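You operate a simulated robot arm through the tools that you are given. There is no shell and no other tool. Be economical: measure what you need, move in short steps, check, and stop when the job is done.

You are at the controls of a simulated robot arm. One attempt, no reset.

Task
Fill both frames on the filler's plates and swing the nozzle arms up.
Fine: With desiccant, dose as on their labels, none spilt; all frames stay where they lie.

It is judged by the outcome, as a careful person would: the job done as asked, and still so three seconds after it is handed in. It fails if anything else is knocked over, pushed out of place, dropped, spilled or broken.

Robot
A 7-joint arm with a two-finger parallel gripper on a trunk, on a base that drives. Base frame: it is fixed to the floor where the robot stands at the start and does not move with it; the origin is under the middle of the robot, x ahead of it, y to its left, z up; the surface under the hand at the start is at about z = 844. Units: mm, rad, N and s.
Its first joint turns from -2.897 to 2.897 rad. Places, roughly: dose dial [800, 0, 1000]; fill button [700, -300, 900]; spacer frame [-3500, 1500, 2250]; top of the blue plate [600, 100, 800]; top of the orange plate [500, -200, 800]. Payload 3.43 kg.
Tool frame: the origin (TCP) lies between the finger pads and is the grasp point; the fingertips stand 30 mm ahead of it; z points along the fingers, y is the line along which they close. Largest opening 94 mm; finger width 28, thickness 10; the body of the gripper, 50 by 96 mm, starts 55 mm behind the TCP.
Orientation is told as [roll, pitch, yaw] about the base's x, y, z axes, in that order, counted from this pose: with the fingers straight down and closing along the base's y, the tool's x points along the base's -x, its y along +y and its z along -z.

Tools
- The arm moves only by the tool apply_moves. Its argument "targets" is one flat list of numbers, 7 for each row, row after row: the turn, a rotation vector about the tool's x, y, z in units of 6 degrees (1.0 is 6 degrees), then the shift along the tool's x, y, z in units of 25 mm (1.0 is 25 mm), then the gripper command, from -1 (fully open) to 1 (shut), values between in proportion. In form: [ax, ay, az, x, y, z, hand, ax, ay, az, x, y, z, hand, ...]. A call has 1 to 10 rows; each row shifts and turns the commanded pose from where the row before left it, along the tool's axes as they then stand. A call with a number of a shift or a turn outside -1 to 1 is refused whole. A row lasts 0.2 s, in which the tool goes at most 50 mm and 0.15 rad; a call with a longer step from one row to the next is refused whole, and so is a gripper value outside its range. Where a pose cannot be reached the arm comes as near as it can. A force on the tool above 60 N (or 10 N above the force at the start of the call, whichever is more), or a blocked arm, ends the call early, and 0.2 s more pass. The fingers move at their own pace (about 45 mm/s each) and stop on an object; they squeeze with about 23 N. The grip force told is the motor's: it shows also when the fingers shut on nothing. Time passes only in rows, and 0.2 s behind the last, so rows that do not move let the fingers close. It gives the time, the measured TCP pose, the force on the tool (base axes), the opening and the grip force at its end, in the units of the frame above (readings bear some noise), with the torque about the TCP (base axes, N m) and any sound that the robot's microphone picked up.
- Cameras (640 x 400 px; columns grow to the right, rows downward): "scene" is now at [496.6, 145, 1441.6]; the picture's right is [-0.67, -0.74, 0.00], its down [-0.54, 0.49, -0.69] and it looks along [0.51, -0.46, -0.73] (base axes); focal length 214 px, centre (320, 200). "wrist" rides on the gripper at [76, 14, -102] in the tool frame; the picture's right is [-0.18, 0.98, 0.00], its down [-0.75, -0.14, -0.64] and it looks along [-0.63, -0.12, 0.77] (tool axes); focal length 243 px, centre (320, 200).
- capture(camera): a new picture of that camera. The clock stands still meanwhile.
- lift_body(by): slides the trunk up (or, below 0, down) by that many mm; the arm and the scene camera ride with it, the base frame stays. It gives what a move gives, with no picture.
- drive_base(legs): drives the robot by 1 to 6 legs, each [ahead, left, turn to the left] in mm, mm and rad, along the robot's own axes; the way and the turn of a leg run together, so that a leg with both is an arc; at most 1500 mm and 3.142 rad a leg. The arm and the cameras ride along, it lands a little off, and it stops where it bumps. It gives what a move gives.
- aim_head(pan, tilt): turns the head with the scene camera to pan (to the left, within 1.798 rad either way) and tilt (down, from -0.506 to 1.204), counted from straight ahead of the robot. It gives what a move gives.
- point_at(camera, pixels): there is no depth. For up to 12 entries [column, row, z] of the newest picture of that camera ("zoom" is the newest enlarged one), the place [x, y] in the base frame at which the ray of that pixel passes the height z, good to about 2 mm, but the place of the scene camera against the robot may be out by one fixed shift of up to 25 mm in any direction. The clock stands still meanwhile.
- zoom(camera, box): a new picture of the part [left, top, right, bottom] of that camera's present view, enlarged. The clock stands still meanwhile.
- sign_off(): hands the job in; it is judged then, once.

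Go step by step. Measure first, check grasps and placings, and put right what went wrong. The budget is 80 turns and 68 pictures, counting those below and the enlarged ones. Unless the task says otherwise, let go and move clear before handing in, and close with one line.

The tools are called after "Request:" as a command line: name --argument value ..., lists and objects as JSON in quotes. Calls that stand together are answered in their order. apply_moves: Moves the arm, as the interface text tells. Its arguments: {"type":"object","properties":{"targets":{"type":"array"}},"required":["targets"]} The other tools are called the same way: lift_body (by) slides the trunk up or down; drive_base (legs) drives the base; aim_head (pan, tilt) turns the head that bears the scene camera; capture (camera) takes a picture; point_at (camera, pixels) gives the place at which the rays of pixels pass given heights; zoom (camera, box) takes an enlarged picture of a part of a camera's view; sign_off () hands the job in.

At the start:

```text
time_s: 0.0
tool_pos: [642.2, -128.9, 1323.1]
ee_rot: [0.0, -0.001, 0.0]
force: [-0.1, -0.3, 0.0]
ft_torque: [-0.06, -0.01, 0.0]
finger_gap: 94.1
finger_force: 0.2
trunk travel left (down, up): [-500.0, 110.0]
robot x, y, heading: [3.2, 2.5, 0.001]
head pan, tilt: [-0.733, 0.815]
```

scene: 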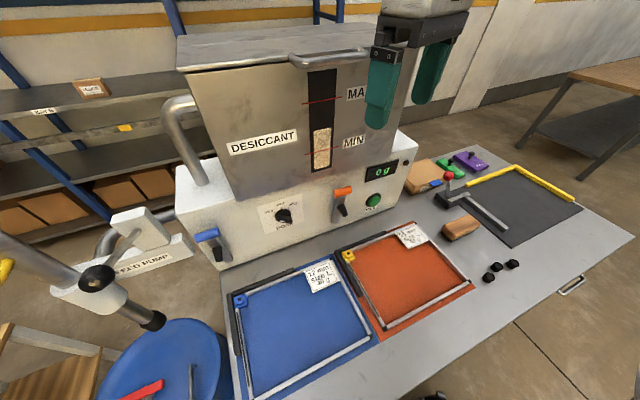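
wrist: 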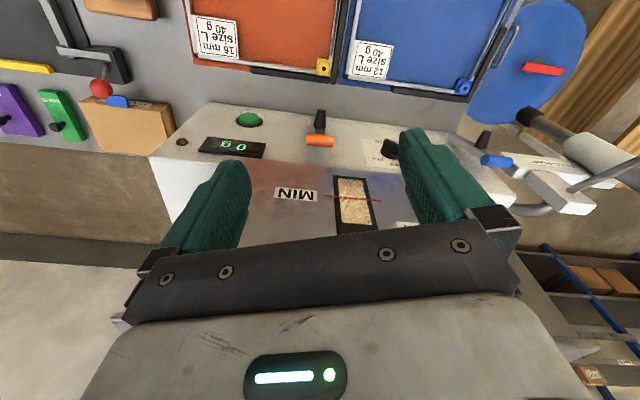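

The scene shows the desiccant filler with a blue and an orange plate, frames with labels, levers, a dial and a green button. I'll zoom in to read the labels and controls.

Request:
zoom --camera "scene" --box '[180, 140, 440, 300]'

Request:
zoom --camera "scene" --box '[210, 210, 490, 400]'

Request:
zoom --camera "wrist" --box '[60, 0, 560, 240]'

```text
2.46 times, centred on (310, 220) of scene
```

zoom: 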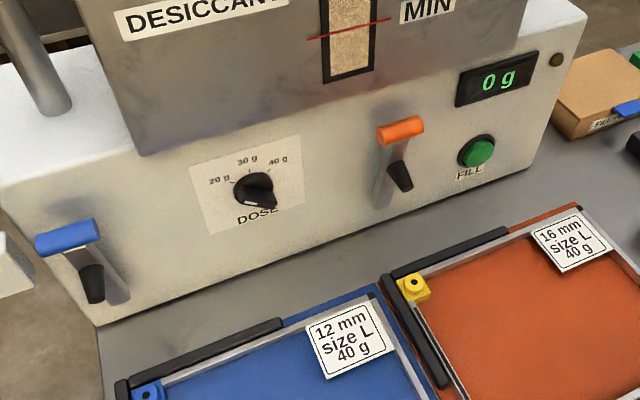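

```text
2.11 times, centred on (350, 305) of scene
```

zoom: 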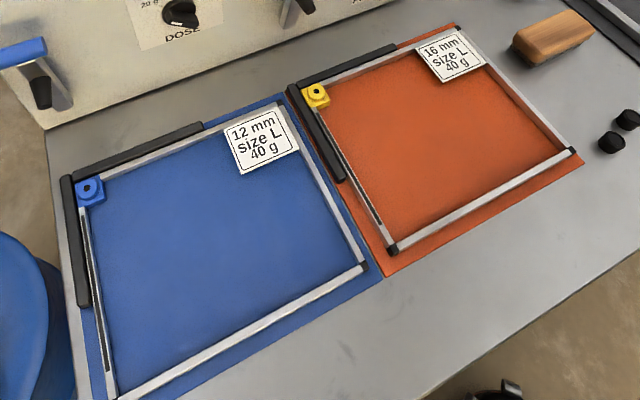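

```text
1.28 times, centred on (310, 120) of wrist
```

zoom: 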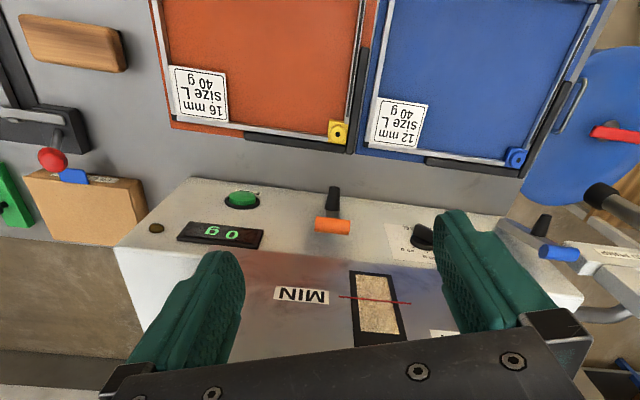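

Both labels read 40 g. I'll look closer at the dial, the nozzle arms and the left side with the feed pump.

Request:
zoom --camera "scene" --box '[250, 180, 330, 240]'

Request:
zoom --camera "scene" --box '[310, 160, 420, 230]'

Request:
zoom --camera "scene" --box '[0, 190, 270, 400]'

Request:
zoom --camera "scene" --box '[400, 130, 600, 290]'

Request:
point_at --camera "scene" --pixels '[[240, 300, 850], [348, 256, 850], [325, 275, 850], [410, 235, 850], [220, 270, 844], [413, 170, 844], [372, 202, 900], [283, 215, 920]]'

```text
6.67 times, centred on (290, 210) of scene
```

zoom: 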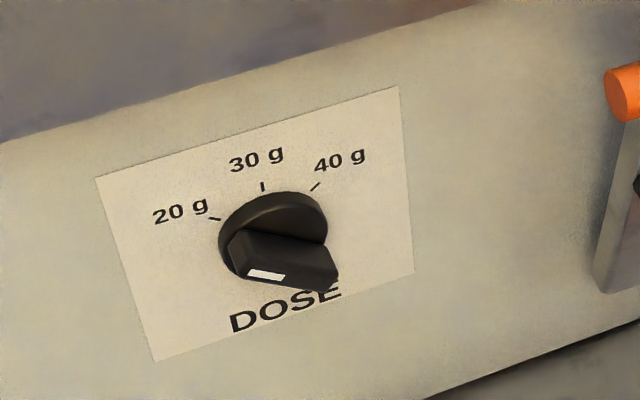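

```text
5.71 times, centred on (365, 195) of scene
```

zoom: 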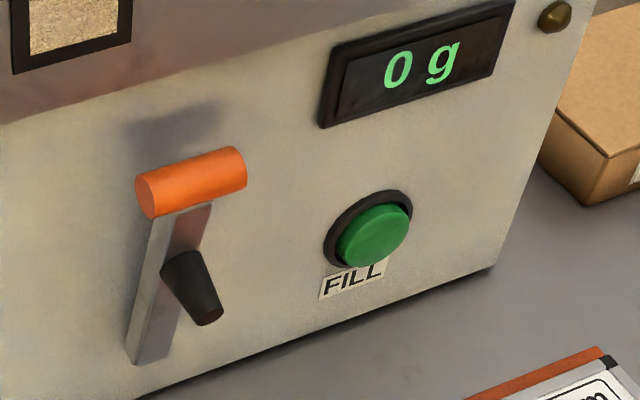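

```text
1.90 times, centred on (135, 295) of scene
```

zoom: 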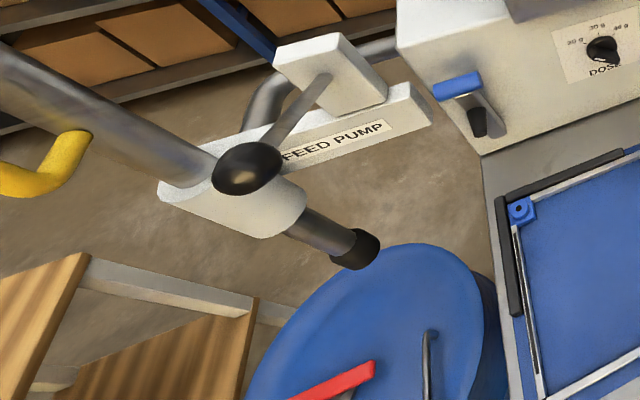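

```text
2.50 times, centred on (500, 210) of scene
```

zoom: 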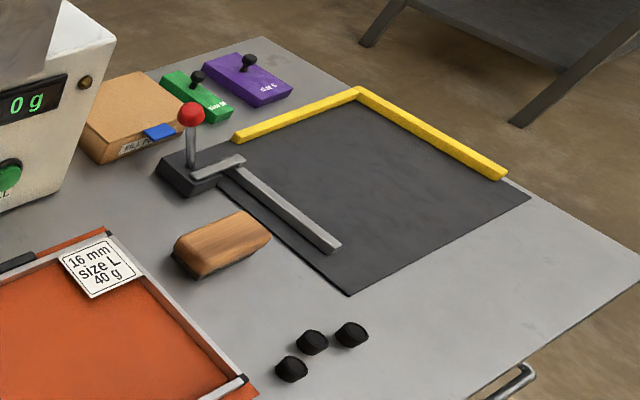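

```text
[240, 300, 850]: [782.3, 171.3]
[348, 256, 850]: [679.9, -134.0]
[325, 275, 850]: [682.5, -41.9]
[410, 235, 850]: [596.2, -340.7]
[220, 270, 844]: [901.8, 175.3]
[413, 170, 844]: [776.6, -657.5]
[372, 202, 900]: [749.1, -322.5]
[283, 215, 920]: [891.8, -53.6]
```

The dial seems to be near or below 20 g, both nozzle arms look up, and the machine face is turned about 25°. I'll back the hand off and tilt it to look squarely at the face.

Request:
apply_moves --targets '[0, 0, 0, 1, 0, 0, -1, 0, 0, 0, 1, 0, 0, -1, 0, 0, 0, 1, 0, 0, -1, 0, 0, 0, 1, 0, 0, -1, 0, 0, 0, 1, 0, 0, -1, 0, 0, 0, 1, 0, 0, -1, 0, 0, 1, 0, 0, 0, -1, 0, 0, 1, 0, 0, 0, -1, 0, 0, 1, 0, 0, 0, -1, 0, 0, 1, 0, 0, 0, -1]'

```text
time_s: 2.2
tool_pos: [515.6, -129.1, 1323.8]
ee_rot: [0.0, 0.0, -0.421]
force: [-0.2, 0.5, -0.4]
ft_torque: [0.02, 0.0, -0.01]
finger_gap: 93.9
finger_force: 0.1
out of reach, approached as far as the arm can: row 6
trunk travel left (down, up): [-500.0, 110.0]
robot x, y, heading: [0.6, -2.5, -0.0]
head pan, tilt: [-0.733, 0.815]
```

Yaw is now -24°, square to the face. I'll pitch the tool forward and lower the trunk by 150 mm, then look.

Request:
apply_moves --targets '[0, -1, 0, 0, 0, 0, -1, 0, -1, 0, 0, 0, 0, -1, 0, -1, 0, 0, 0, 0, -1, 0, -1, 0, 0, 0, 0, -1, 0, -1, 0, 0, 0, 0, -1, 0, -1, 0, 0, 0, 0, -1, 0, -1, 0, 0, 0, 0, -1]'

Request:
lift_body --by -200

Request:
capture --camera "wrist"

Request:
capture --camera "scene"

```text
time_s: 3.8
tool_pos: [515.8, -128.2, 1323.8]
ee_rot: [0.001, 0.0, -0.421]
force: [-0.5, 0.1, 0.2]
ft_torque: [-0.02, -0.01, 0.02]
finger_gap: 93.9
finger_force: 0.0
out of reach, approached as far as the arm can: row 1, 2, 3, 4, 5, 6, 7
trunk travel left (down, up): [-500.0, 110.0]
robot x, y, heading: [0.5, -4.0, 0.001]
head pan, tilt: [-0.733, 0.815]
```

```text
time_s: 6.0
tool_pos: [515.2, -128.5, 1123.5]
ee_rot: [-0.001, 0.001, -0.42]
force: [-0.4, 0.5, 1.2]
ft_torque: [0.02, 0.02, -0.03]
finger_gap: 93.8
finger_force: 0.0
trunk travel left (down, up): [-300.0, 310.0]
robot x, y, heading: [3.3, -1.6, 0.004]
head pan, tilt: [-0.733, 0.815]
```

```text
58 pictures are left
```

wrist: 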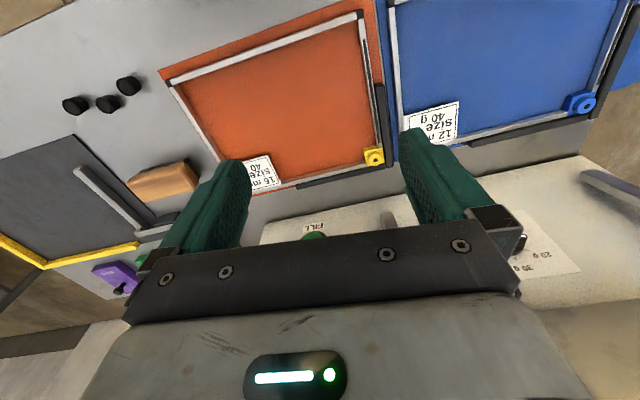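

```text
57 pictures are left
```

scene: 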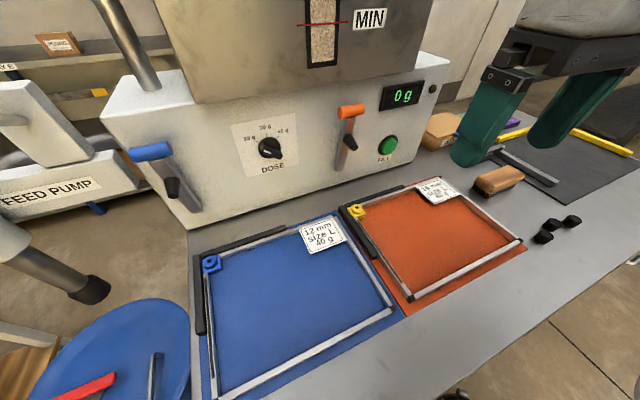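

The face is visible now (dial near (268,148), blue arm (165,175), orange arm (347,130)). The pitch was refused as out of reach in the folded pose, so I'll try it again lower and slightly ahead.

Request:
apply_moves --targets '[0, 0, 0, -1, 0, 1, -1, 0, 0, 0, -1, 0, 1, -1, 0, -1, 0, 0, 0, 1, -1, 0, -1, 0, 0, 0, 0, -1, 0, -1, 0, 0, 0, 0, -1, 0, -1, 0, 0, 0, 0, -1]'

Request:
zoom --camera "scene" --box '[220, 60, 460, 210]'

```text
time_s: 7.4
tool_pos: [529.0, -136.5, 1106.1]
ee_rot: [0.002, 0.01, -0.422]
force: [0.6, 0.7, 0.1]
ft_torque: [-0.01, 0.0, 0.02]
finger_gap: 94.0
finger_force: 0.0
out of reach, approached as far as the arm can: row 1, 2, 3, 4, 5, 6
trunk travel left (down, up): [-300.0, 310.0]
robot x, y, heading: [0.8, -1.9, -0.001]
head pan, tilt: [-0.733, 0.815]
```

```text
2.67 times, centred on (340, 135) of scene
```

zoom: 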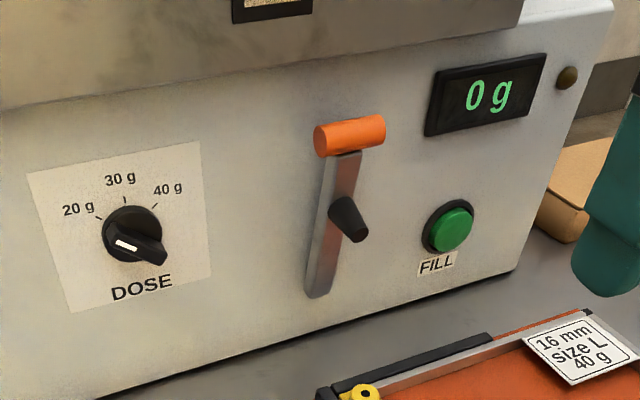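

The dial's white mark points at 20 g, so it must turn clockwise to 40 g. The arm is too folded to pitch here, so I'll drive the base back 250 mm and extend the arm instead.

Request:
drive_base --legs '[[-250, 0, 0]]'

Request:
apply_moves --targets '[0, 0, 0, -1, 0, 0, -1, 0, 0, 0, -1, 0, 0, -1, 0, 0, 0, -1, 0, 0, -1, 0, 0, 0, -1, 0, 0, -1, 0, 0, 0, -1, 0, 0, -1, 0, -1, 0, -1, 0, 0, -1, 0, -1, 0, -1, 0, 0, -1, 0, -1, 0, 0, 0, 0, -1, 0, -1, 0, 0, 0, 0, -1]'

```text
time_s: 9.2
tool_pos: [277.9, -136.1, 1106.5]
ee_rot: [0.002, 0.009, -0.422]
force: [-0.8, 0.6, -0.4]
ft_torque: [0.02, 0.01, -0.04]
finger_gap: 93.9
finger_force: 0.1
trunk travel left (down, up): [-300.0, 310.0]
robot x, y, heading: [-250.4, -0.3, -0.003]
head pan, tilt: [-0.733, 0.815]
```

```text
time_s: 11.2
tool_pos: [438.0, -208.2, 1108.7]
ee_rot: [0.001, -0.411, -0.421]
force: [0.1, -0.4, -1.5]
ft_torque: [-0.03, -0.02, -0.01]
finger_gap: 94.1
finger_force: 0.1
trunk travel left (down, up): [-300.0, 310.0]
robot x, y, heading: [-251.5, -1.3, -0.0]
head pan, tilt: [-0.733, 0.815]
```

Pitching works now. I'll continue to about -45° and take a wrist picture of the face.

Request:
apply_moves --targets '[0, -1, 0, 0, 0, 0, -1, 0, -1, 0, 0, 0, 0, -1, 0, -1, 0, 0, 0, 0, -1]'

Request:
capture --camera "wrist"

Request:
capture --camera "scene"

```text
time_s: 12.0
tool_pos: [440.5, -214.5, 1108.1]
ee_rot: [0.003, -0.672, -0.426]
force: [-0.1, -0.2, 0.7]
ft_torque: [-0.03, 0.02, -0.01]
finger_gap: 94.1
finger_force: 0.1
out of reach, approached as far as the arm can: row 3
trunk travel left (down, up): [-300.0, 310.0]
robot x, y, heading: [-250.3, -1.4, 0.001]
head pan, tilt: [-0.733, 0.815]
```

```text
55 pictures are left
```

wrist: 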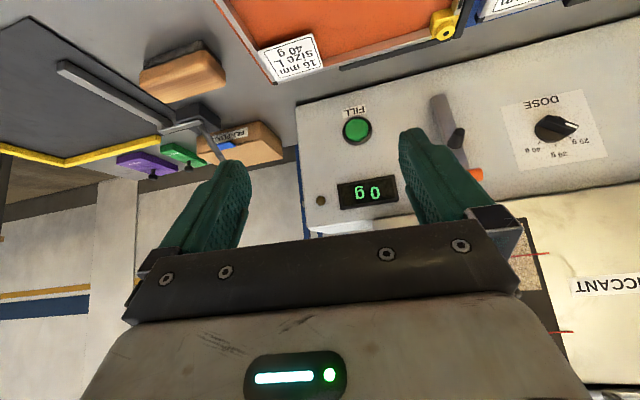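

```text
54 pictures are left
```

scene: 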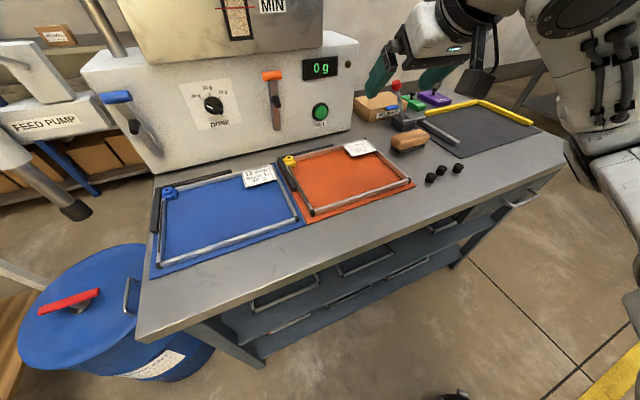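

I'll measure the table's front edge and landmarks on the plates, to plan parking the robot square to the machine, and zoom on the dial.

Request:
point_at --camera "scene" --pixels '[[138, 342, 844], [562, 150, 844], [208, 305, 844], [169, 191, 855], [289, 160, 855], [160, 172, 844], [330, 130, 844], [115, 98, 1000], [272, 75, 1000], [276, 128, 850]]'

Request:
point_at --camera "wrist" --pixels '[[445, 25, 855], [342, 70, 844], [295, 102, 844], [357, 130, 900], [557, 128, 900], [557, 128, 950], [475, 175, 1000], [436, 98, 860]]'

Request:
zoom --camera "wrist" --box '[410, 50, 640, 200]'

```text
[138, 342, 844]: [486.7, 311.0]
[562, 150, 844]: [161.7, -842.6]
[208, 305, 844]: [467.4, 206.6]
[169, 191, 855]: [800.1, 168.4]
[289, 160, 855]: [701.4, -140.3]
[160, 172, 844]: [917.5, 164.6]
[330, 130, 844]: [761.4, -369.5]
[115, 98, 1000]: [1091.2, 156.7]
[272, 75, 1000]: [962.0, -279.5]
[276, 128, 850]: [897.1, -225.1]
```

```text
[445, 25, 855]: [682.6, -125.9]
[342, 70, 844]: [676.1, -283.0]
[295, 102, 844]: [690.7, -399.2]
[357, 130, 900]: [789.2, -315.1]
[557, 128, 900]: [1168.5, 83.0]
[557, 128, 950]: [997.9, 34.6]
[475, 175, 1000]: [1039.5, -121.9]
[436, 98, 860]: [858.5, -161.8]
```

```text
2.67 times, centred on (525, 125) of wrist
```

zoom: 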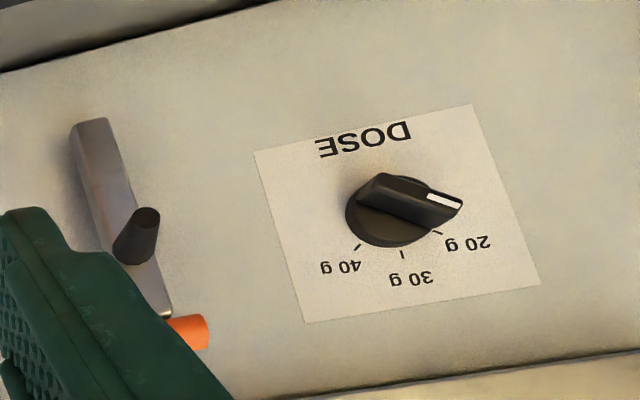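

The machine is turned roughly 17–20°, and the yellow key is at about (683,-126) by the wrist. I'll park the robot square to the face with the dial about 900 mm ahead.

Request:
drive_base --legs '[[150, 206, 0], [0, 0, -0.31], [80, 0, 0]]'

Request:
aim_head --pan -0.1 --tilt 0.75

Request:
capture --camera "scene"

Request:
capture --camera "wrist"

```text
time_s: 15.5
tool_pos: [566.3, -239.0, 1108.8]
ee_rot: [0.0, -0.668, -0.738]
force: [0.3, -0.1, -0.4]
ft_torque: [-0.04, 0.01, 0.0]
finger_gap: 93.9
finger_force: 0.0
trunk travel left (down, up): [-300.0, 310.0]
robot x, y, heading: [-20.6, 178.9, -0.312]
head pan, tilt: [-0.733, 0.815]
```

```text
time_s: 16.5
tool_pos: [567.4, -238.6, 1108.6]
ee_rot: [0.002, -0.667, -0.738]
force: [0.3, 0.5, 0.2]
ft_torque: [0.01, 0.05, 0.02]
finger_gap: 94.1
finger_force: 0.0
trunk travel left (down, up): [-300.0, 310.0]
robot x, y, heading: [-24.6, 177.9, -0.315]
head pan, tilt: [-0.099, 0.75]
```

```text
52 pictures are left
```

scene: 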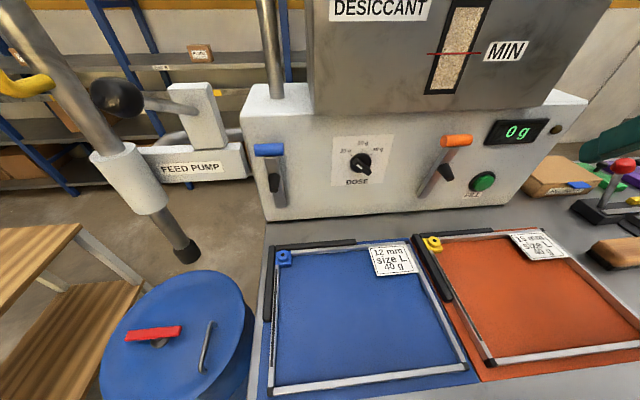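

```text
51 pictures are left
```

wrist: 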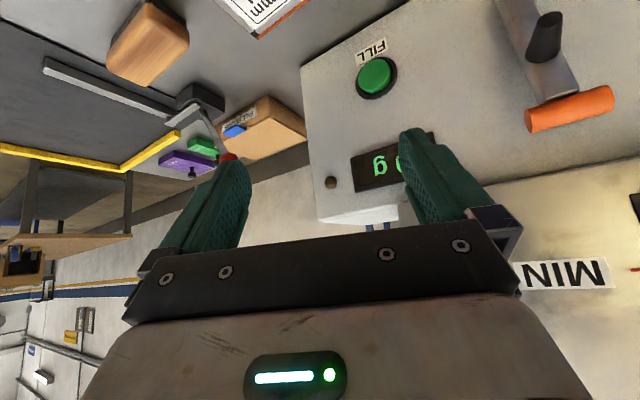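

The robot is now nearly square to the machine. I'll yaw the hand back in line and measure the angle of the machine from plate and base edges.

Request:
apply_moves --targets '[-0.618, 0, -0.786, 0, 0, 0, -1, -0.618, 0, -0.786, 0, 0, 0, -1, -0.618, 0, -0.786, 0, 0, 0, -1, -0.618, 0, -0.786, 0, 0, 0, -1]'

Request:
point_at --camera "scene" --pixels '[[265, 221, 844], [519, 204, 844], [283, 258, 855], [433, 243, 855], [270, 395, 850], [466, 367, 850], [490, 364, 850], [270, 150, 950], [455, 142, 950], [362, 163, 930], [483, 182, 900]]'

Request:
capture --camera "wrist"

```text
time_s: 17.5
tool_pos: [566.3, -238.2, 1109.1]
ee_rot: [0.001, -0.669, -0.319]
force: [0.6, 0.7, 0.2]
ft_torque: [0.01, 0.0, 0.0]
finger_gap: 94.1
finger_force: 0.0
trunk travel left (down, up): [-300.0, 310.0]
robot x, y, heading: [-26.9, 176.4, -0.316]
head pan, tilt: [-0.099, 0.75]
```

```text
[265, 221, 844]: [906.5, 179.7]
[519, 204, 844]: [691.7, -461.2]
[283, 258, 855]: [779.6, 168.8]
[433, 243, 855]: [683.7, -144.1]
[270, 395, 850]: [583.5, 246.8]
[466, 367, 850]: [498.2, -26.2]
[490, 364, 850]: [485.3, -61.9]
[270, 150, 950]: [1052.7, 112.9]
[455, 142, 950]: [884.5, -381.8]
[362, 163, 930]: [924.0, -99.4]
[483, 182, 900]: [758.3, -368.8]
```

```text
50 pictures are left
```

wrist: 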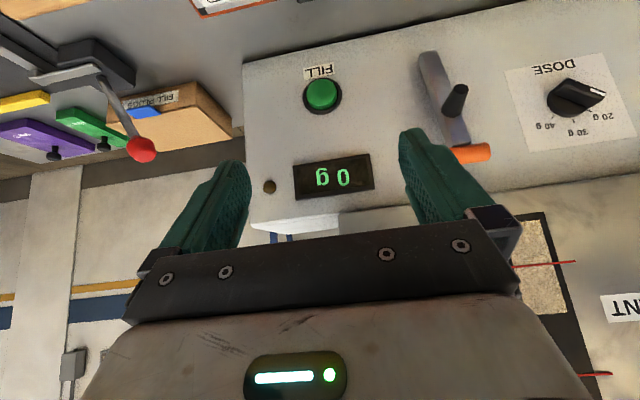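

The machine's yaw is about -0.32 and the hand matches it. I'll trace wrist rays for button, dial, arm and keys at two heights each, to intersect them with the face plane.

Request:
point_at --camera "wrist" --pixels '[[322, 95, 900], [322, 95, 1000], [571, 98, 900], [571, 98, 1000], [430, 56, 844], [430, 56, 900], [456, 102, 900], [456, 102, 1000], [472, 153, 950], [472, 153, 1050], [243, 63, 844], [440, 23, 844]]'

Request:
point_at --camera "scene" --pixels '[[362, 163, 850], [362, 163, 1000], [483, 181, 850], [483, 181, 1000], [270, 150, 900], [270, 150, 1100], [455, 141, 900], [455, 141, 1100], [276, 182, 900], [276, 182, 1000], [273, 205, 850], [423, 193, 850]]'

```text
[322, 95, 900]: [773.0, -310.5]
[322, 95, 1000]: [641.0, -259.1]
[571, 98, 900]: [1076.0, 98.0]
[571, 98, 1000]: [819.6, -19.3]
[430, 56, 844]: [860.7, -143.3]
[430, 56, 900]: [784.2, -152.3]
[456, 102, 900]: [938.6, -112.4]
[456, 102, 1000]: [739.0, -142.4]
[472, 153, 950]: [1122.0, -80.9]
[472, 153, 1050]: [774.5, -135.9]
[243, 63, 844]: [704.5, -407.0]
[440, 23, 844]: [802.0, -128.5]
```

```text
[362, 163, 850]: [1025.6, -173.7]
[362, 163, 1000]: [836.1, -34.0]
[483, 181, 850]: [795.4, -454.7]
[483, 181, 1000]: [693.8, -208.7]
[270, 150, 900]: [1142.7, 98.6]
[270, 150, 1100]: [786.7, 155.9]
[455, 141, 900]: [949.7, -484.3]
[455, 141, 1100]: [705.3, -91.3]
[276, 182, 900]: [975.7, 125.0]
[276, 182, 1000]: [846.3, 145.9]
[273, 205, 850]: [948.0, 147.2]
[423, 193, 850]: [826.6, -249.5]
```

Triangulation puts (in machine axes: a into the face, b left) the face at a≈799, the dial at b≈235 z≈1005, the button at b≈-49 z≈935 and the arms' handles at b≈105 and 415, z≈1045. I'll move the hand left toward the dial while pitching up level.

Request:
apply_moves --targets '[0, -0.3, 0, 0, 1, 0.2, -1, 0, -0.3, 0, 0, 1, 0.2, -1, 0, -0.3, 0, 0, 1, 0.2, -1, 0, -0.3, 0, 0, 1, 0.2, -1, 0, -0.3, 0, 0, 1, 0.2, -1, 0, -0.3, 0, 0, 1, 0.2, -1, 0, -0.3, 0, 0, 1, 0.2, -1, 0, -0.3, 0, 0, 1, 0.2, -1, 0, -0.3, 0, 0, 1, 0.2, -1, 0, -0.3, 0, 0, 1, 0.2, -1]'

Request:
capture --camera "wrist"

```text
time_s: 19.9
tool_pos: [688.3, -138.2, 1097.7]
ee_rot: [-0.054, -1.018, -0.318]
force: [-0.1, -0.1, -0.1]
ft_torque: [-0.03, 0.02, -0.03]
finger_gap: 94.0
finger_force: 0.0
out of reach, approached as far as the arm can: row 2, 3, 4, 5, 6, 7, 8, 9
trunk travel left (down, up): [-300.0, 310.0]
robot x, y, heading: [-41.4, 177.1, -0.347]
head pan, tilt: [-0.099, 0.75]
stopped in row 10: the arm was blocked; the commanded pose is now the measured one
```

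```text
49 pictures are left
```

wrist: 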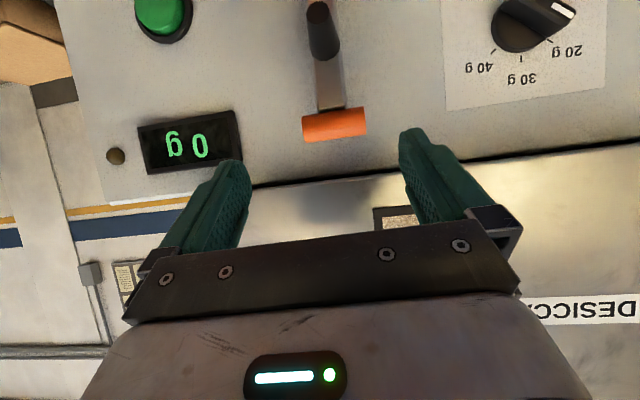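

The call ended blocked and the base readings shifted slightly (heading -0.347). I'll look with the scene camera before moving on.

Request:
capture --camera "scene"

Request:
apply_moves --targets '[0, 0, 0, 0, 0, -0.4, -1, 0, 0, 0, 0, 0, -0.4, -1]'

```text
48 pictures are left
```

scene: 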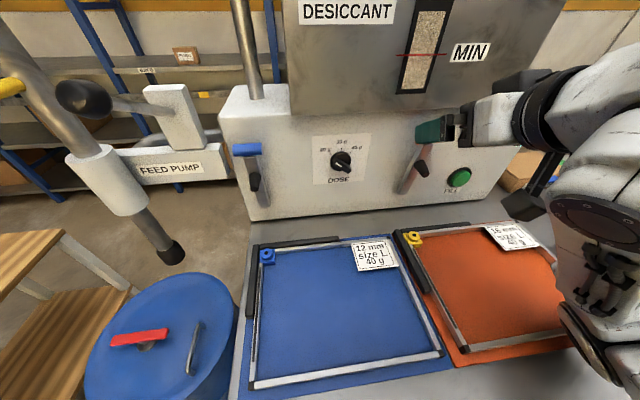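

```text
time_s: 20.5
tool_pos: [694.2, -141.8, 1100.9]
ee_rot: [-0.031, -1.004, -0.329]
force: [0.1, -0.7, -0.5]
ft_torque: [0.03, 0.01, 0.04]
finger_gap: 93.6
finger_force: 0.1
out of reach, approached as far as the arm can: row 1, 2
trunk travel left (down, up): [-300.0, 310.0]
robot x, y, heading: [-38.6, 173.7, -0.342]
head pan, tilt: [-0.099, 0.75]
```

The base was shoved a little, and the elbow hangs low at the right (600,250), perhaps touching the table. I'll pan the head right to see it.

Request:
aim_head --pan -0.9 --tilt 0.9

Request:
capture --camera "scene"

```text
time_s: 21.6
tool_pos: [693.6, -140.7, 1101.4]
ee_rot: [-0.034, -1.003, -0.327]
force: [-0.3, -0.8, 0.1]
ft_torque: [-0.02, -0.01, -0.01]
finger_gap: 94.2
finger_force: 0.1
trunk travel left (down, up): [-300.0, 310.0]
robot x, y, heading: [-37.0, 176.2, -0.345]
head pan, tilt: [-0.901, 0.901]
```

```text
47 pictures are left
```

scene: 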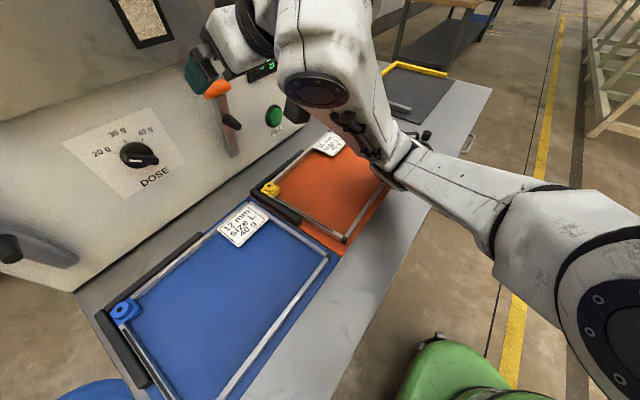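

The elbow hangs down near the orange plate's front edge, so it likely touched the table. I'll raise the trunk 200 mm to clear it, then check.

Request:
lift_body --by 200

Request:
capture --camera "scene"

```text
time_s: 23.8
tool_pos: [692.9, -142.2, 1300.7]
ee_rot: [-0.034, -1.003, -0.329]
force: [0.0, 0.2, -0.9]
ft_torque: [-0.01, 0.02, 0.04]
finger_gap: 94.0
finger_force: 0.1
trunk travel left (down, up): [-500.0, 110.0]
robot x, y, heading: [-34.6, 174.2, -0.343]
head pan, tilt: [-0.901, 0.901]
```

```text
46 pictures are left
```

scene: 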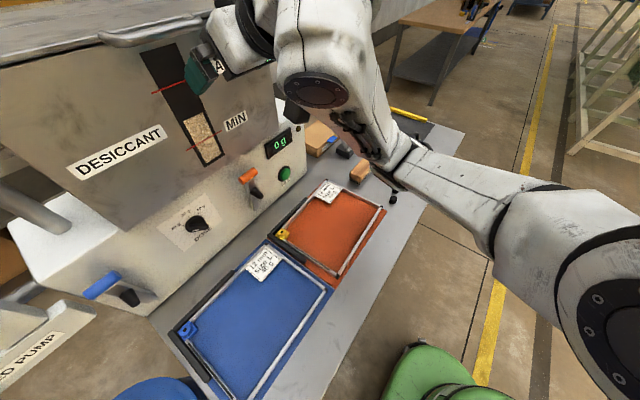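

The plates and items look undisturbed. I'll take one look at the whole arm to understand its configuration.

Request:
aim_head --pan -1.2 --tilt 0.45

Request:
capture --camera "scene"

```text
time_s: 24.7
tool_pos: [693.3, -141.9, 1300.7]
ee_rot: [-0.032, -1.001, -0.329]
force: [0.4, 0.2, 0.6]
ft_torque: [-0.03, 0.02, 0.0]
finger_gap: 93.8
finger_force: 0.0
trunk travel left (down, up): [-500.0, 110.0]
robot x, y, heading: [-37.2, 173.0, -0.348]
head pan, tilt: [-1.201, 0.45]
```

```text
45 pictures are left
```

scene: 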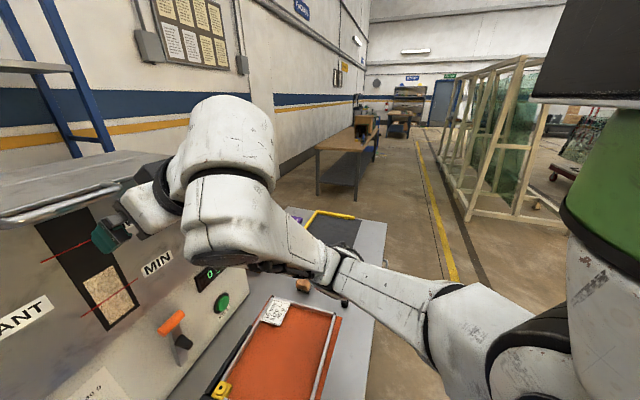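

The arm is elbow-down: the elbow (340,280) was the low part. There's also a notice board on the wall at (193,30); I'll read it.

Request:
zoom --camera "scene" --box '[145, 0, 235, 70]'

Request:
zoom --camera "scene" --box '[250, 200, 430, 320]'

```text
5.71 times, centred on (190, 35) of scene
```

zoom: 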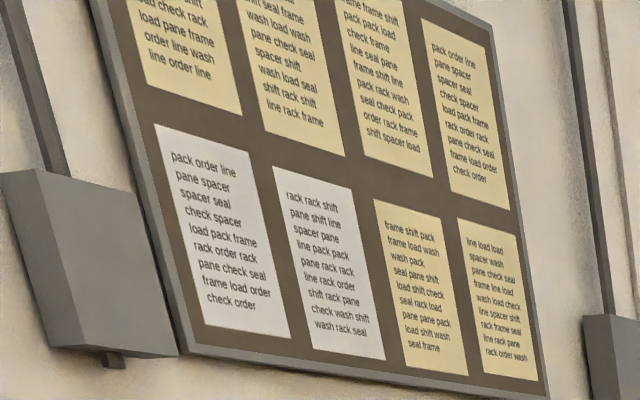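

```text
3.33 times, centred on (340, 260) of scene
```

zoom: 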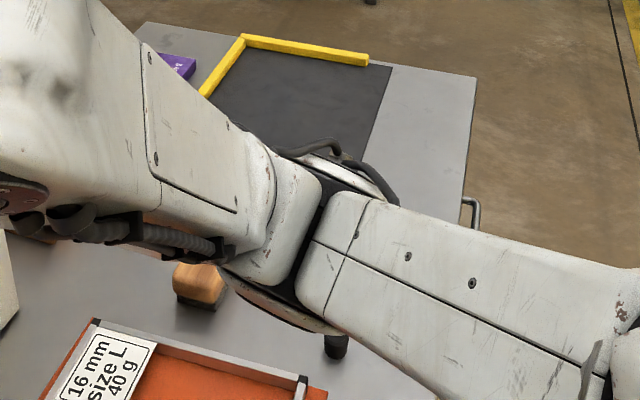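

The notices are nonsense filler text. With the trunk high again I'll descend the hand toward the dial in steps, keeping the elbow high.

Request:
apply_moves --targets '[0, 0, 0, 0.67, 0.75, 0.43, -1, 0, 0, 0, 0.67, 0.75, 0.43, -1, 0, 0, 0, 0.67, 0.75, 0.43, -1, 0, 0, 0, 0.67, 0.75, 0.43, -1, 0, 0, 0, 0.67, 0.75, 0.43, -1, 0, 0, 0, 0.67, 0.75, 0.43, -1]'

Request:
aim_head --pan -0.5 --tilt 0.8

Request:
capture --camera "scene"

```text
time_s: 26.1
tool_pos: [731.4, -37.9, 1178.1]
ee_rot: [-0.034, -1.003, -0.33]
force: [0.3, -0.2, -1.1]
ft_torque: [0.01, 0.0, -0.01]
finger_gap: 94.0
finger_force: 0.2
trunk travel left (down, up): [-500.0, 110.0]
robot x, y, heading: [-37.8, 175.6, -0.347]
head pan, tilt: [-1.201, 0.45]
```

```text
time_s: 27.2
tool_pos: [731.7, -37.8, 1178.8]
ee_rot: [-0.031, -1.002, -0.33]
force: [-0.6, 0.5, -0.2]
ft_torque: [0.04, 0.01, -0.01]
finger_gap: 94.0
finger_force: 0.0
trunk travel left (down, up): [-500.0, 110.0]
robot x, y, heading: [-36.7, 175.3, -0.348]
head pan, tilt: [-0.499, 0.799]
```

```text
42 pictures are left
```

scene: 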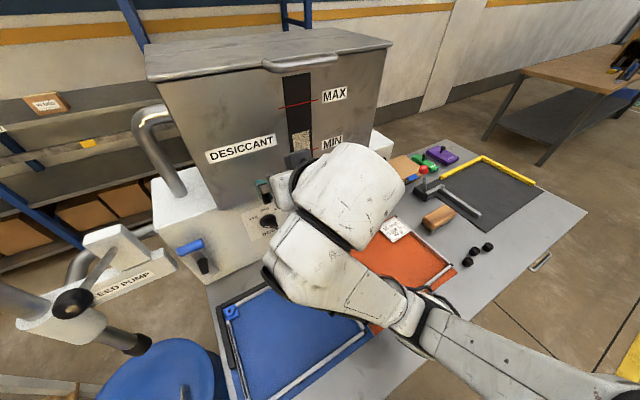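

The arm reaches well this way. I'll continue down and pitch towards level.

Request:
apply_moves --targets '[0, -0.7, 0, 0.4, 0.32, 0.2, -1, 0, -0.7, 0, 0.4, 0.32, 0.2, -1, 0, -0.7, 0, 0.5, 0.32, 0.2, -1, 0, -0.7, 0, 0.5, 0.32, 0.1, -1, 0, -0.7, 0, 0.5, 0.32, 0, -1]'

Request:
capture --camera "wrist"

```text
time_s: 28.4
tool_pos: [738.9, 1.4, 1118.4]
ee_rot: [-0.084, -1.369, -0.27]
force: [0.3, 0.2, -0.1]
ft_torque: [0.02, 0.03, 0.06]
finger_gap: 94.2
finger_force: 0.0
trunk travel left (down, up): [-500.0, 110.0]
robot x, y, heading: [-35.5, 174.1, -0.35]
head pan, tilt: [-0.499, 0.799]
```

```text
41 pictures are left
```

wrist: 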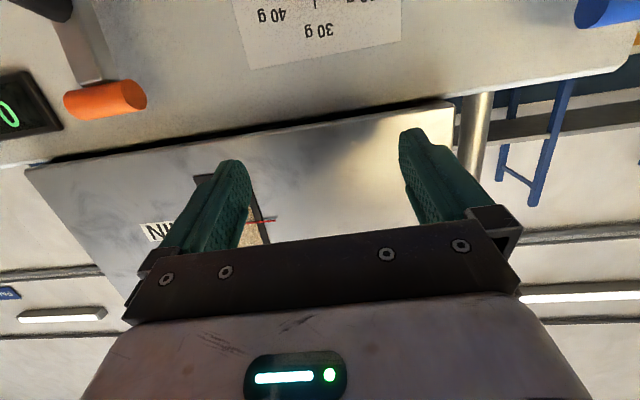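

Pitch is near level at a=701, b=234, z=1118. I'll tilt back briefly to see the dial and fix its place precisely.

Request:
apply_moves --targets '[0, 1, 0, 0, 0, 0, -1, 0, 1, 0, 0, 0, 0, -1, 0, 1, 0, 0, 0, 0, -1, 0, 1, 0, 0, 0, 0, -1, 0, 1, 0, 0, 0, 0, -1, 0, 1, 0, 0, 0, 0, -1]'

Request:
capture --camera "wrist"

Request:
zoom --camera "wrist" --box '[180, 0, 500, 200]'

```text
time_s: 29.8
tool_pos: [741.0, -0.0, 1123.2]
ee_rot: [-0.024, -0.778, -0.341]
force: [0.1, -1.4, 0.5]
ft_torque: [0.05, 0.03, 0.07]
finger_gap: 94.2
finger_force: 0.0
out of reach, approached as far as the arm can: row 6
trunk travel left (down, up): [-500.0, 110.0]
robot x, y, heading: [-35.8, 174.4, -0.346]
head pan, tilt: [-0.499, 0.799]
```

```text
40 pictures are left
```

wrist: 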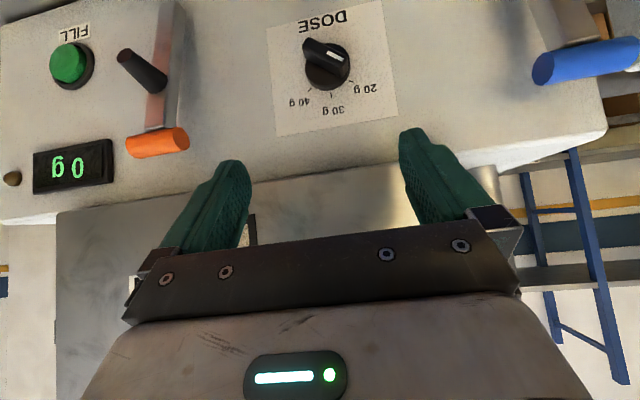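

```text
2.00 times, centred on (340, 100) of wrist
```

zoom: 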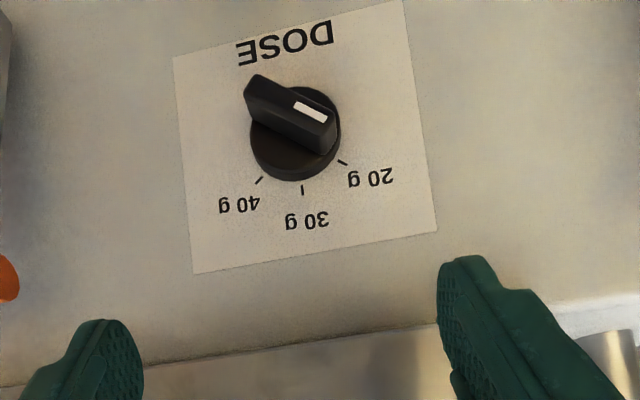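

Clear view: the knob bar's centre is at (326,52), the mark pointing at 20 g with ticks about 45° apart. I'll trace these pixels.

Request:
point_at --camera "wrist" --pixels '[[326.5, 51.5, 950], [326.5, 51.5, 1010], [327.5, 67.5, 950], [327.5, 67.5, 1010], [68, 65, 900], [68, 65, 950], [157, 142, 1000], [157, 142, 1050], [124, 55, 950], [124, 55, 1000], [543, 70, 1000], [543, 70, 1050]]'

```text
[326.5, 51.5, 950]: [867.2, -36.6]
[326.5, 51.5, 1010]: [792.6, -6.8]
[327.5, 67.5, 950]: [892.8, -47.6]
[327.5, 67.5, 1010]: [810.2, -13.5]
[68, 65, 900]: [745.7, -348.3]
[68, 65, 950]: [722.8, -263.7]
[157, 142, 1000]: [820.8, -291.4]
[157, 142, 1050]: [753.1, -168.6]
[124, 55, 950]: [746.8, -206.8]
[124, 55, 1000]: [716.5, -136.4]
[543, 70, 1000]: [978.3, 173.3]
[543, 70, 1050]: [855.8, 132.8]
```

The knob axis is at a≈772–792, b≈241.5, z≈997, and the button at a≈786, b≈-48.5, z≈932. I'll level the tool squarely to the face.

Request:
apply_moves --targets '[-0.363, 0, -0.138, 0, 0, 0, -1, 0, -0.946, 0, 0, 0, 0, -1, 0, -0.946, 0, 0, 0, 0, -1, 0, -0.946, 0, 0, 0, 0, -1, 0, -0.946, 0, 0, 0, 0, -1, 0, -0.946, 0, 0, 0, 0, -1, 0, -0.946, 0, 0, 0, 0, -1, 0, -0.946, 0, 0, 0, 0, -1, 0, -0.946, 0, 0, 0, 0, -1]'

```text
time_s: 31.8
tool_pos: [739.8, 0.7, 1118.2]
ee_rot: [0.055, -1.536, -0.374]
force: [0.6, -0.1, 0.7]
ft_torque: [-0.01, -0.01, -0.03]
finger_gap: 94.0
finger_force: 0.0
trunk travel left (down, up): [-500.0, 110.0]
robot x, y, heading: [-40.8, 176.3, -0.346]
head pan, tilt: [-0.499, 0.799]
```

Heading and pitch are right (fingers along the face normal). I'll descend 121 mm to dial height and check with the scene camera.

Request:
apply_moves --targets '[0, -0.07, 0, 0.97, 0.065, 0, -1, 0, -0.07, 0, 0.97, 0.065, 0, -1, 0, -0.07, 0, 0.97, 0.065, 0, -1, 0, -0.07, 0, 0.97, 0.065, 0, -1, 0, -0.07, 0, 0.97, 0.065, 0, -1]'

Request:
capture --camera "scene"

```text
time_s: 33.0
tool_pos: [740.7, 8.1, 998.3]
ee_rot: [0.928, -1.57, -1.248]
force: [-0.1, -0.3, -0.9]
ft_torque: [0.02, -0.01, -0.01]
finger_gap: 94.1
finger_force: 0.0
trunk travel left (down, up): [-500.0, 110.0]
robot x, y, heading: [-40.9, 176.7, -0.342]
head pan, tilt: [-0.499, 0.799]
```

```text
38 pictures are left
```

scene: 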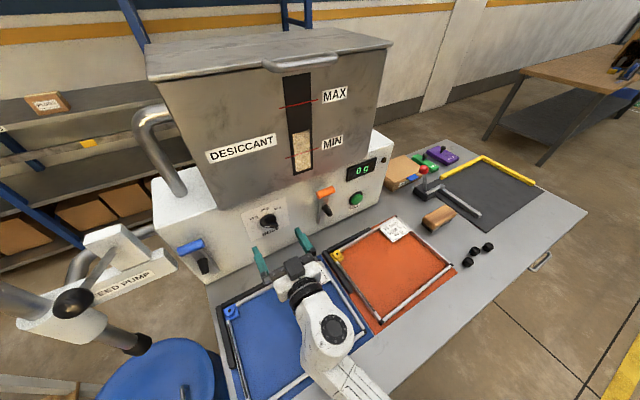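

The arm is now nicely posed and nothing is disturbed. I'll roll the gripper 50° counter-clockwise to match the bar.

Request:
apply_moves --targets '[0, 0, -0.926, 0, 0, 0, -1, 0, 0, -0.926, 0, 0, 0, -1, 0, 0, -0.926, 0, 0, 0, -1, 0, 0, -0.926, 0, 0, 0, -1, 0, 0, -0.926, 0, 0, 0, -1, 0, 0, -0.926, 0, 0, 0, -1, 0, 0, -0.926, 0, 0, 0, -1, 0, 0, -0.926, 0, 0, 0, -1, 0, 0, -0.926, 0, 0, 0, -1]'

Request:
zoom --camera "scene" --box '[200, 180, 360, 300]'

Request:
capture --camera "wrist"

```text
time_s: 35.0
tool_pos: [739.4, 9.4, 996.8]
ee_rot: [-1.57, -0.698, 1.25]
force: [-0.1, -0.4, -0.2]
ft_torque: [-0.04, -0.01, 0.01]
finger_gap: 93.7
finger_force: 0.2
trunk travel left (down, up): [-500.0, 110.0]
robot x, y, heading: [-37.4, 179.2, -0.346]
head pan, tilt: [-0.499, 0.799]
```

```text
3.33 times, centred on (280, 240) of scene
```

zoom: 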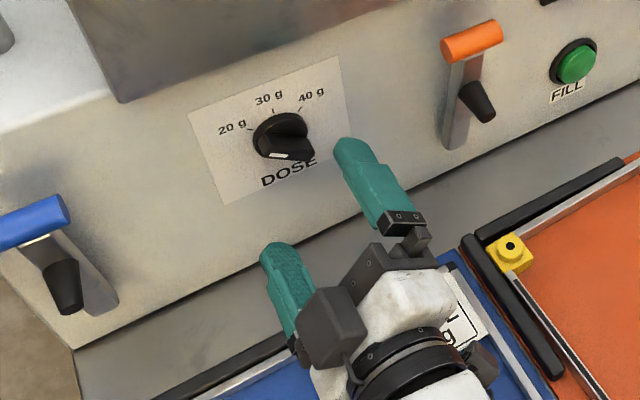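

```text
36 pictures are left
```

wrist: 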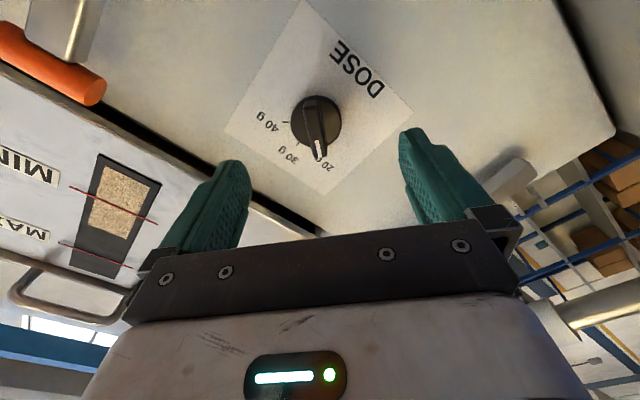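

The bar now lines up with the gap between the fingers (knob at (317,122) in the wrist view). I'll verify centring by its ray.

Request:
point_at --camera "wrist" --pixels '[[318, 130, 985], [318, 130, 1005], [316, 119, 985], [316, 119, 1005]]'

Request:
zoom --camera "wrist" --box '[220, 50, 420, 200]'

```text
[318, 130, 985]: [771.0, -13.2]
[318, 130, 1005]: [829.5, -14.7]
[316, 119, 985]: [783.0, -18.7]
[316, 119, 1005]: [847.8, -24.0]
```

```text
2.67 times, centred on (320, 125) of wrist
```

zoom: 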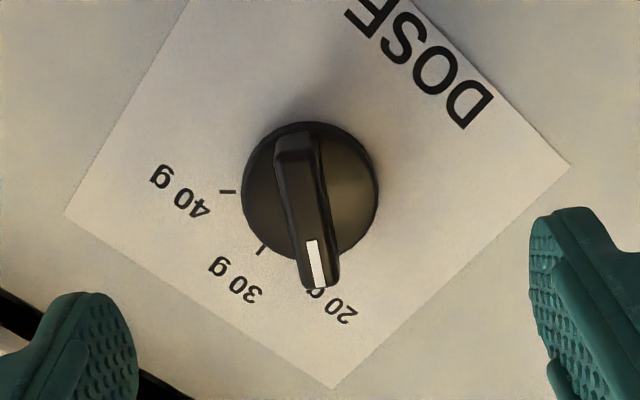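

Alignment is within a couple of mm. I'll advance 58 mm and close on the bar.

Request:
apply_moves --targets '[0, 0, 0, 0, 0, 0.78, -1, 0, 0, 0, 0, 0, 0.78, -1, 0, 0, 0, 0, 0, 0.76, -1, 0, 0, 0, 0, 0, 0, 0.3, 0, 0, 0, 0, 0, 0, 1, 0, 0, 0, 0, 0, 0, 1, 0, 0, 0, 0, 0, 0, 1, 0, 0, 0, 0, 0, 0, 1]'

Request:
capture --camera "wrist"

```text
time_s: 36.8
tool_pos: [792.5, -10.8, 997.8]
ee_rot: [-1.576, -0.7, 1.249]
force: [-1.9, -11.5, 18.2]
ft_torque: [-0.1, -0.41, -0.57]
finger_gap: 41.6
finger_force: 45.3
trunk travel left (down, up): [-500.0, 110.0]
robot x, y, heading: [-37.6, 176.0, -0.35]
head pan, tilt: [-0.499, 0.799]
```

```text
34 pictures are left
```

wrist: 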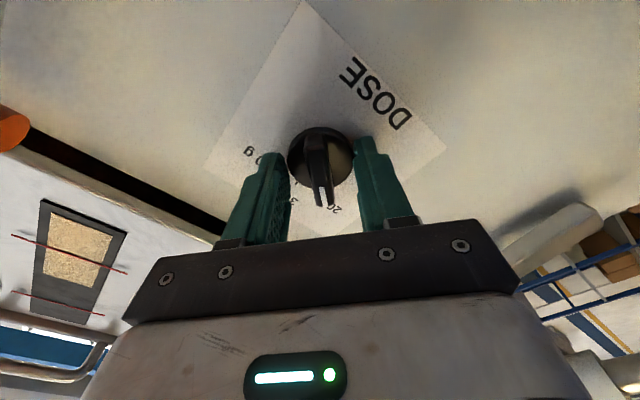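

The opening is 41.6 mm, so the fingers closed on the round skirt rather than the bar. I'll open, back off 13 mm, and close on the bar.

Request:
apply_moves --targets '[0, 0, 0, 0, 0, 0, -0.2, 0, 0, 0, 0, -0.04, -0.26, -0.2, 0, 0, 0, 0, -0.04, -0.26, -0.2, 0, 0, 0, 0, 0, 0, 0.5, 0, 0, 0, 0, 0, 0, 1, 0, 0, 0, 0, 0, 0, 1, 0, 0, 0, 0, 0, 0, 1, 0, 0, 0, 0, 0, 0, 1]'

Request:
capture --camera "wrist"

```text
time_s: 38.6
tool_pos: [779.7, -8.1, 999.9]
ee_rot: [-1.573, -0.701, 1.248]
force: [-3.9, -6.4, 11.4]
ft_torque: [-0.03, -0.09, -0.17]
finger_gap: 12.0
finger_force: 45.1
trunk travel left (down, up): [-500.0, 110.0]
robot x, y, heading: [-35.8, 177.0, -0.344]
head pan, tilt: [-0.499, 0.799]
```

```text
33 pictures are left
```

wrist: 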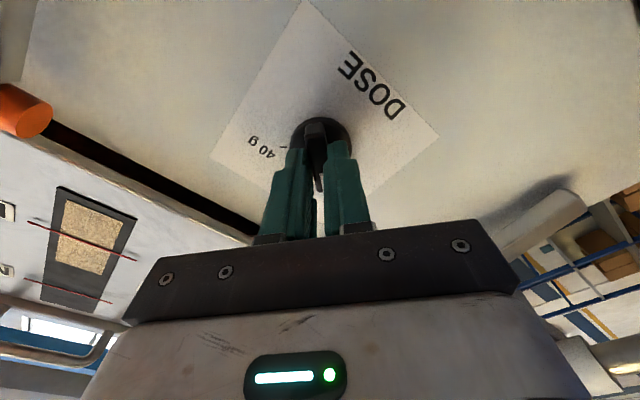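

The fingers hold the 12 mm bar. I'll turn clockwise 48° and look.

Request:
apply_moves --targets '[0, 0, 1, 0, -0.08, 0, 1, 0, 0, 1, 0, 0, 0, 1, 0, 0, 1, 0, 0, 0, 1, 0, 0, 1, 0, 0, 0, 1, 0, 0, 1, 0, 0, 0, 1, 0, 0, 1, 0, 0, 0, 1, 0, 0, 1, 0, 0, 0, 1, 0, 0, 1, 0, 0, 0, 1]'

Request:
zoom --camera "scene" --box '[200, 180, 360, 300]'

```text
time_s: 40.4
tool_pos: [780.8, -6.0, 998.8]
ee_rot: [-1.521, -1.539, 1.2]
force: [-6.0, 3.2, -0.5]
ft_torque: [0.39, 1.09, 0.11]
finger_gap: 11.8
finger_force: 45.2
trunk travel left (down, up): [-500.0, 110.0]
robot x, y, heading: [-35.8, 176.4, -0.344]
head pan, tilt: [-0.499, 0.799]
```

```text
3.33 times, centred on (280, 240) of scene
```

zoom: 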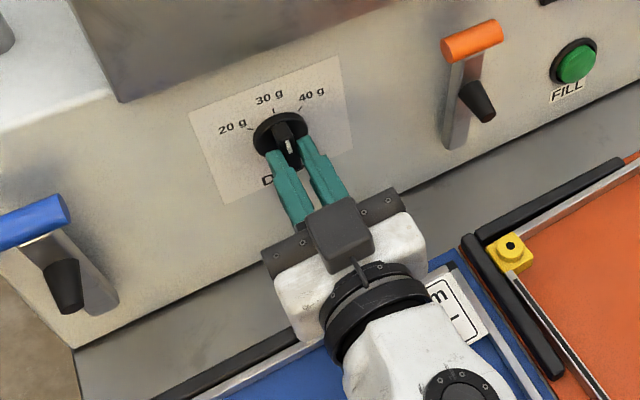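

The bar is now vertical at 30 g. I'll turn another 47° to 40 g.

Request:
apply_moves --targets '[0, 0, 1, 0, 0, 0, 1, 0, 0, 1, 0, 0, 0, 1, 0, 0, 1, 0, 0, 0, 1, 0, 0, 1, 0, 0, 0, 1, 0, 0, 1, 0, 0, 0, 1, 0, 0, 1, 0, 0, 0, 1, 0, 0, 1, 0, 0, 0, 1, 0, 0, 0.85, 0, 0, 0, 1]'

Request:
zoom --camera "scene" --box '[230, 190, 330, 265]'

```text
time_s: 42.2
tool_pos: [781.5, -6.2, 999.3]
ee_rot: [1.569, -0.782, -1.886]
force: [0.8, 10.0, -4.8]
ft_torque: [0.3, 0.79, 1.09]
finger_gap: 11.8
finger_force: 44.9
trunk travel left (down, up): [-500.0, 110.0]
robot x, y, heading: [-36.9, 178.1, -0.344]
head pan, tilt: [-0.499, 0.799]
```

```text
5.33 times, centred on (280, 228) of scene
```

zoom: 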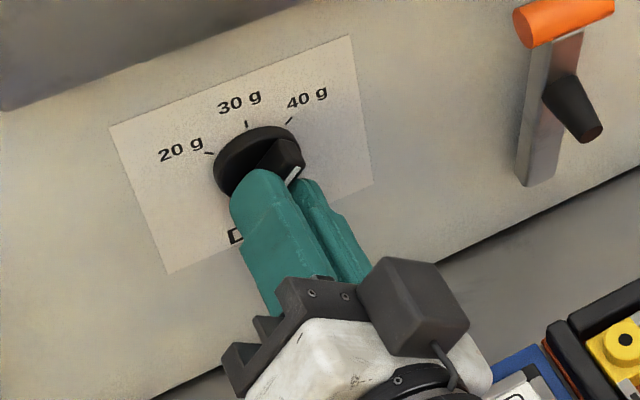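

The bar points toward 40 g. I'll release, back off and check where it settles.

Request:
apply_moves --targets '[0, 0, 0, 0, 0, 0, 0, 0, 0, 0, 0, 0, 0, -0.3, 0, 0, 0, 0, 0, -0.8, -0.3, 0, 0, 0, 0, 0, -0.8, -0.3, 0, 0, 0, 0, 0, -0.8, -0.3]'

Request:
zoom --camera "wrist" --box '[200, 20, 460, 200]'

```text
time_s: 43.4
tool_pos: [724.7, 11.5, 999.1]
ee_rot: [1.568, -0.782, -1.89]
force: [0.5, 0.0, -0.5]
ft_torque: [0.03, -0.02, 0.01]
finger_gap: 61.1
finger_force: 0.0
trunk travel left (down, up): [-500.0, 110.0]
robot x, y, heading: [-37.9, 179.2, -0.346]
head pan, tilt: [-0.499, 0.799]
```

```text
2.22 times, centred on (330, 110) of wrist
```

zoom: 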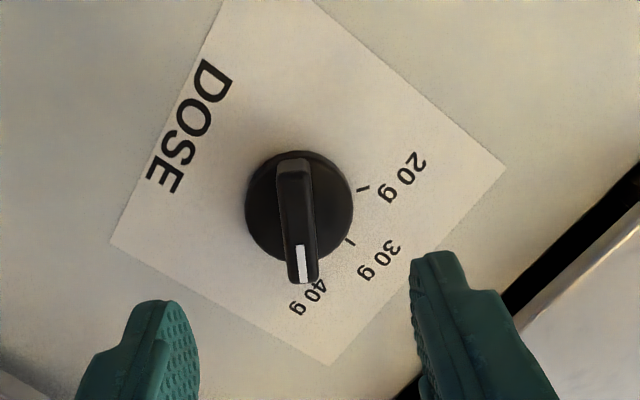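

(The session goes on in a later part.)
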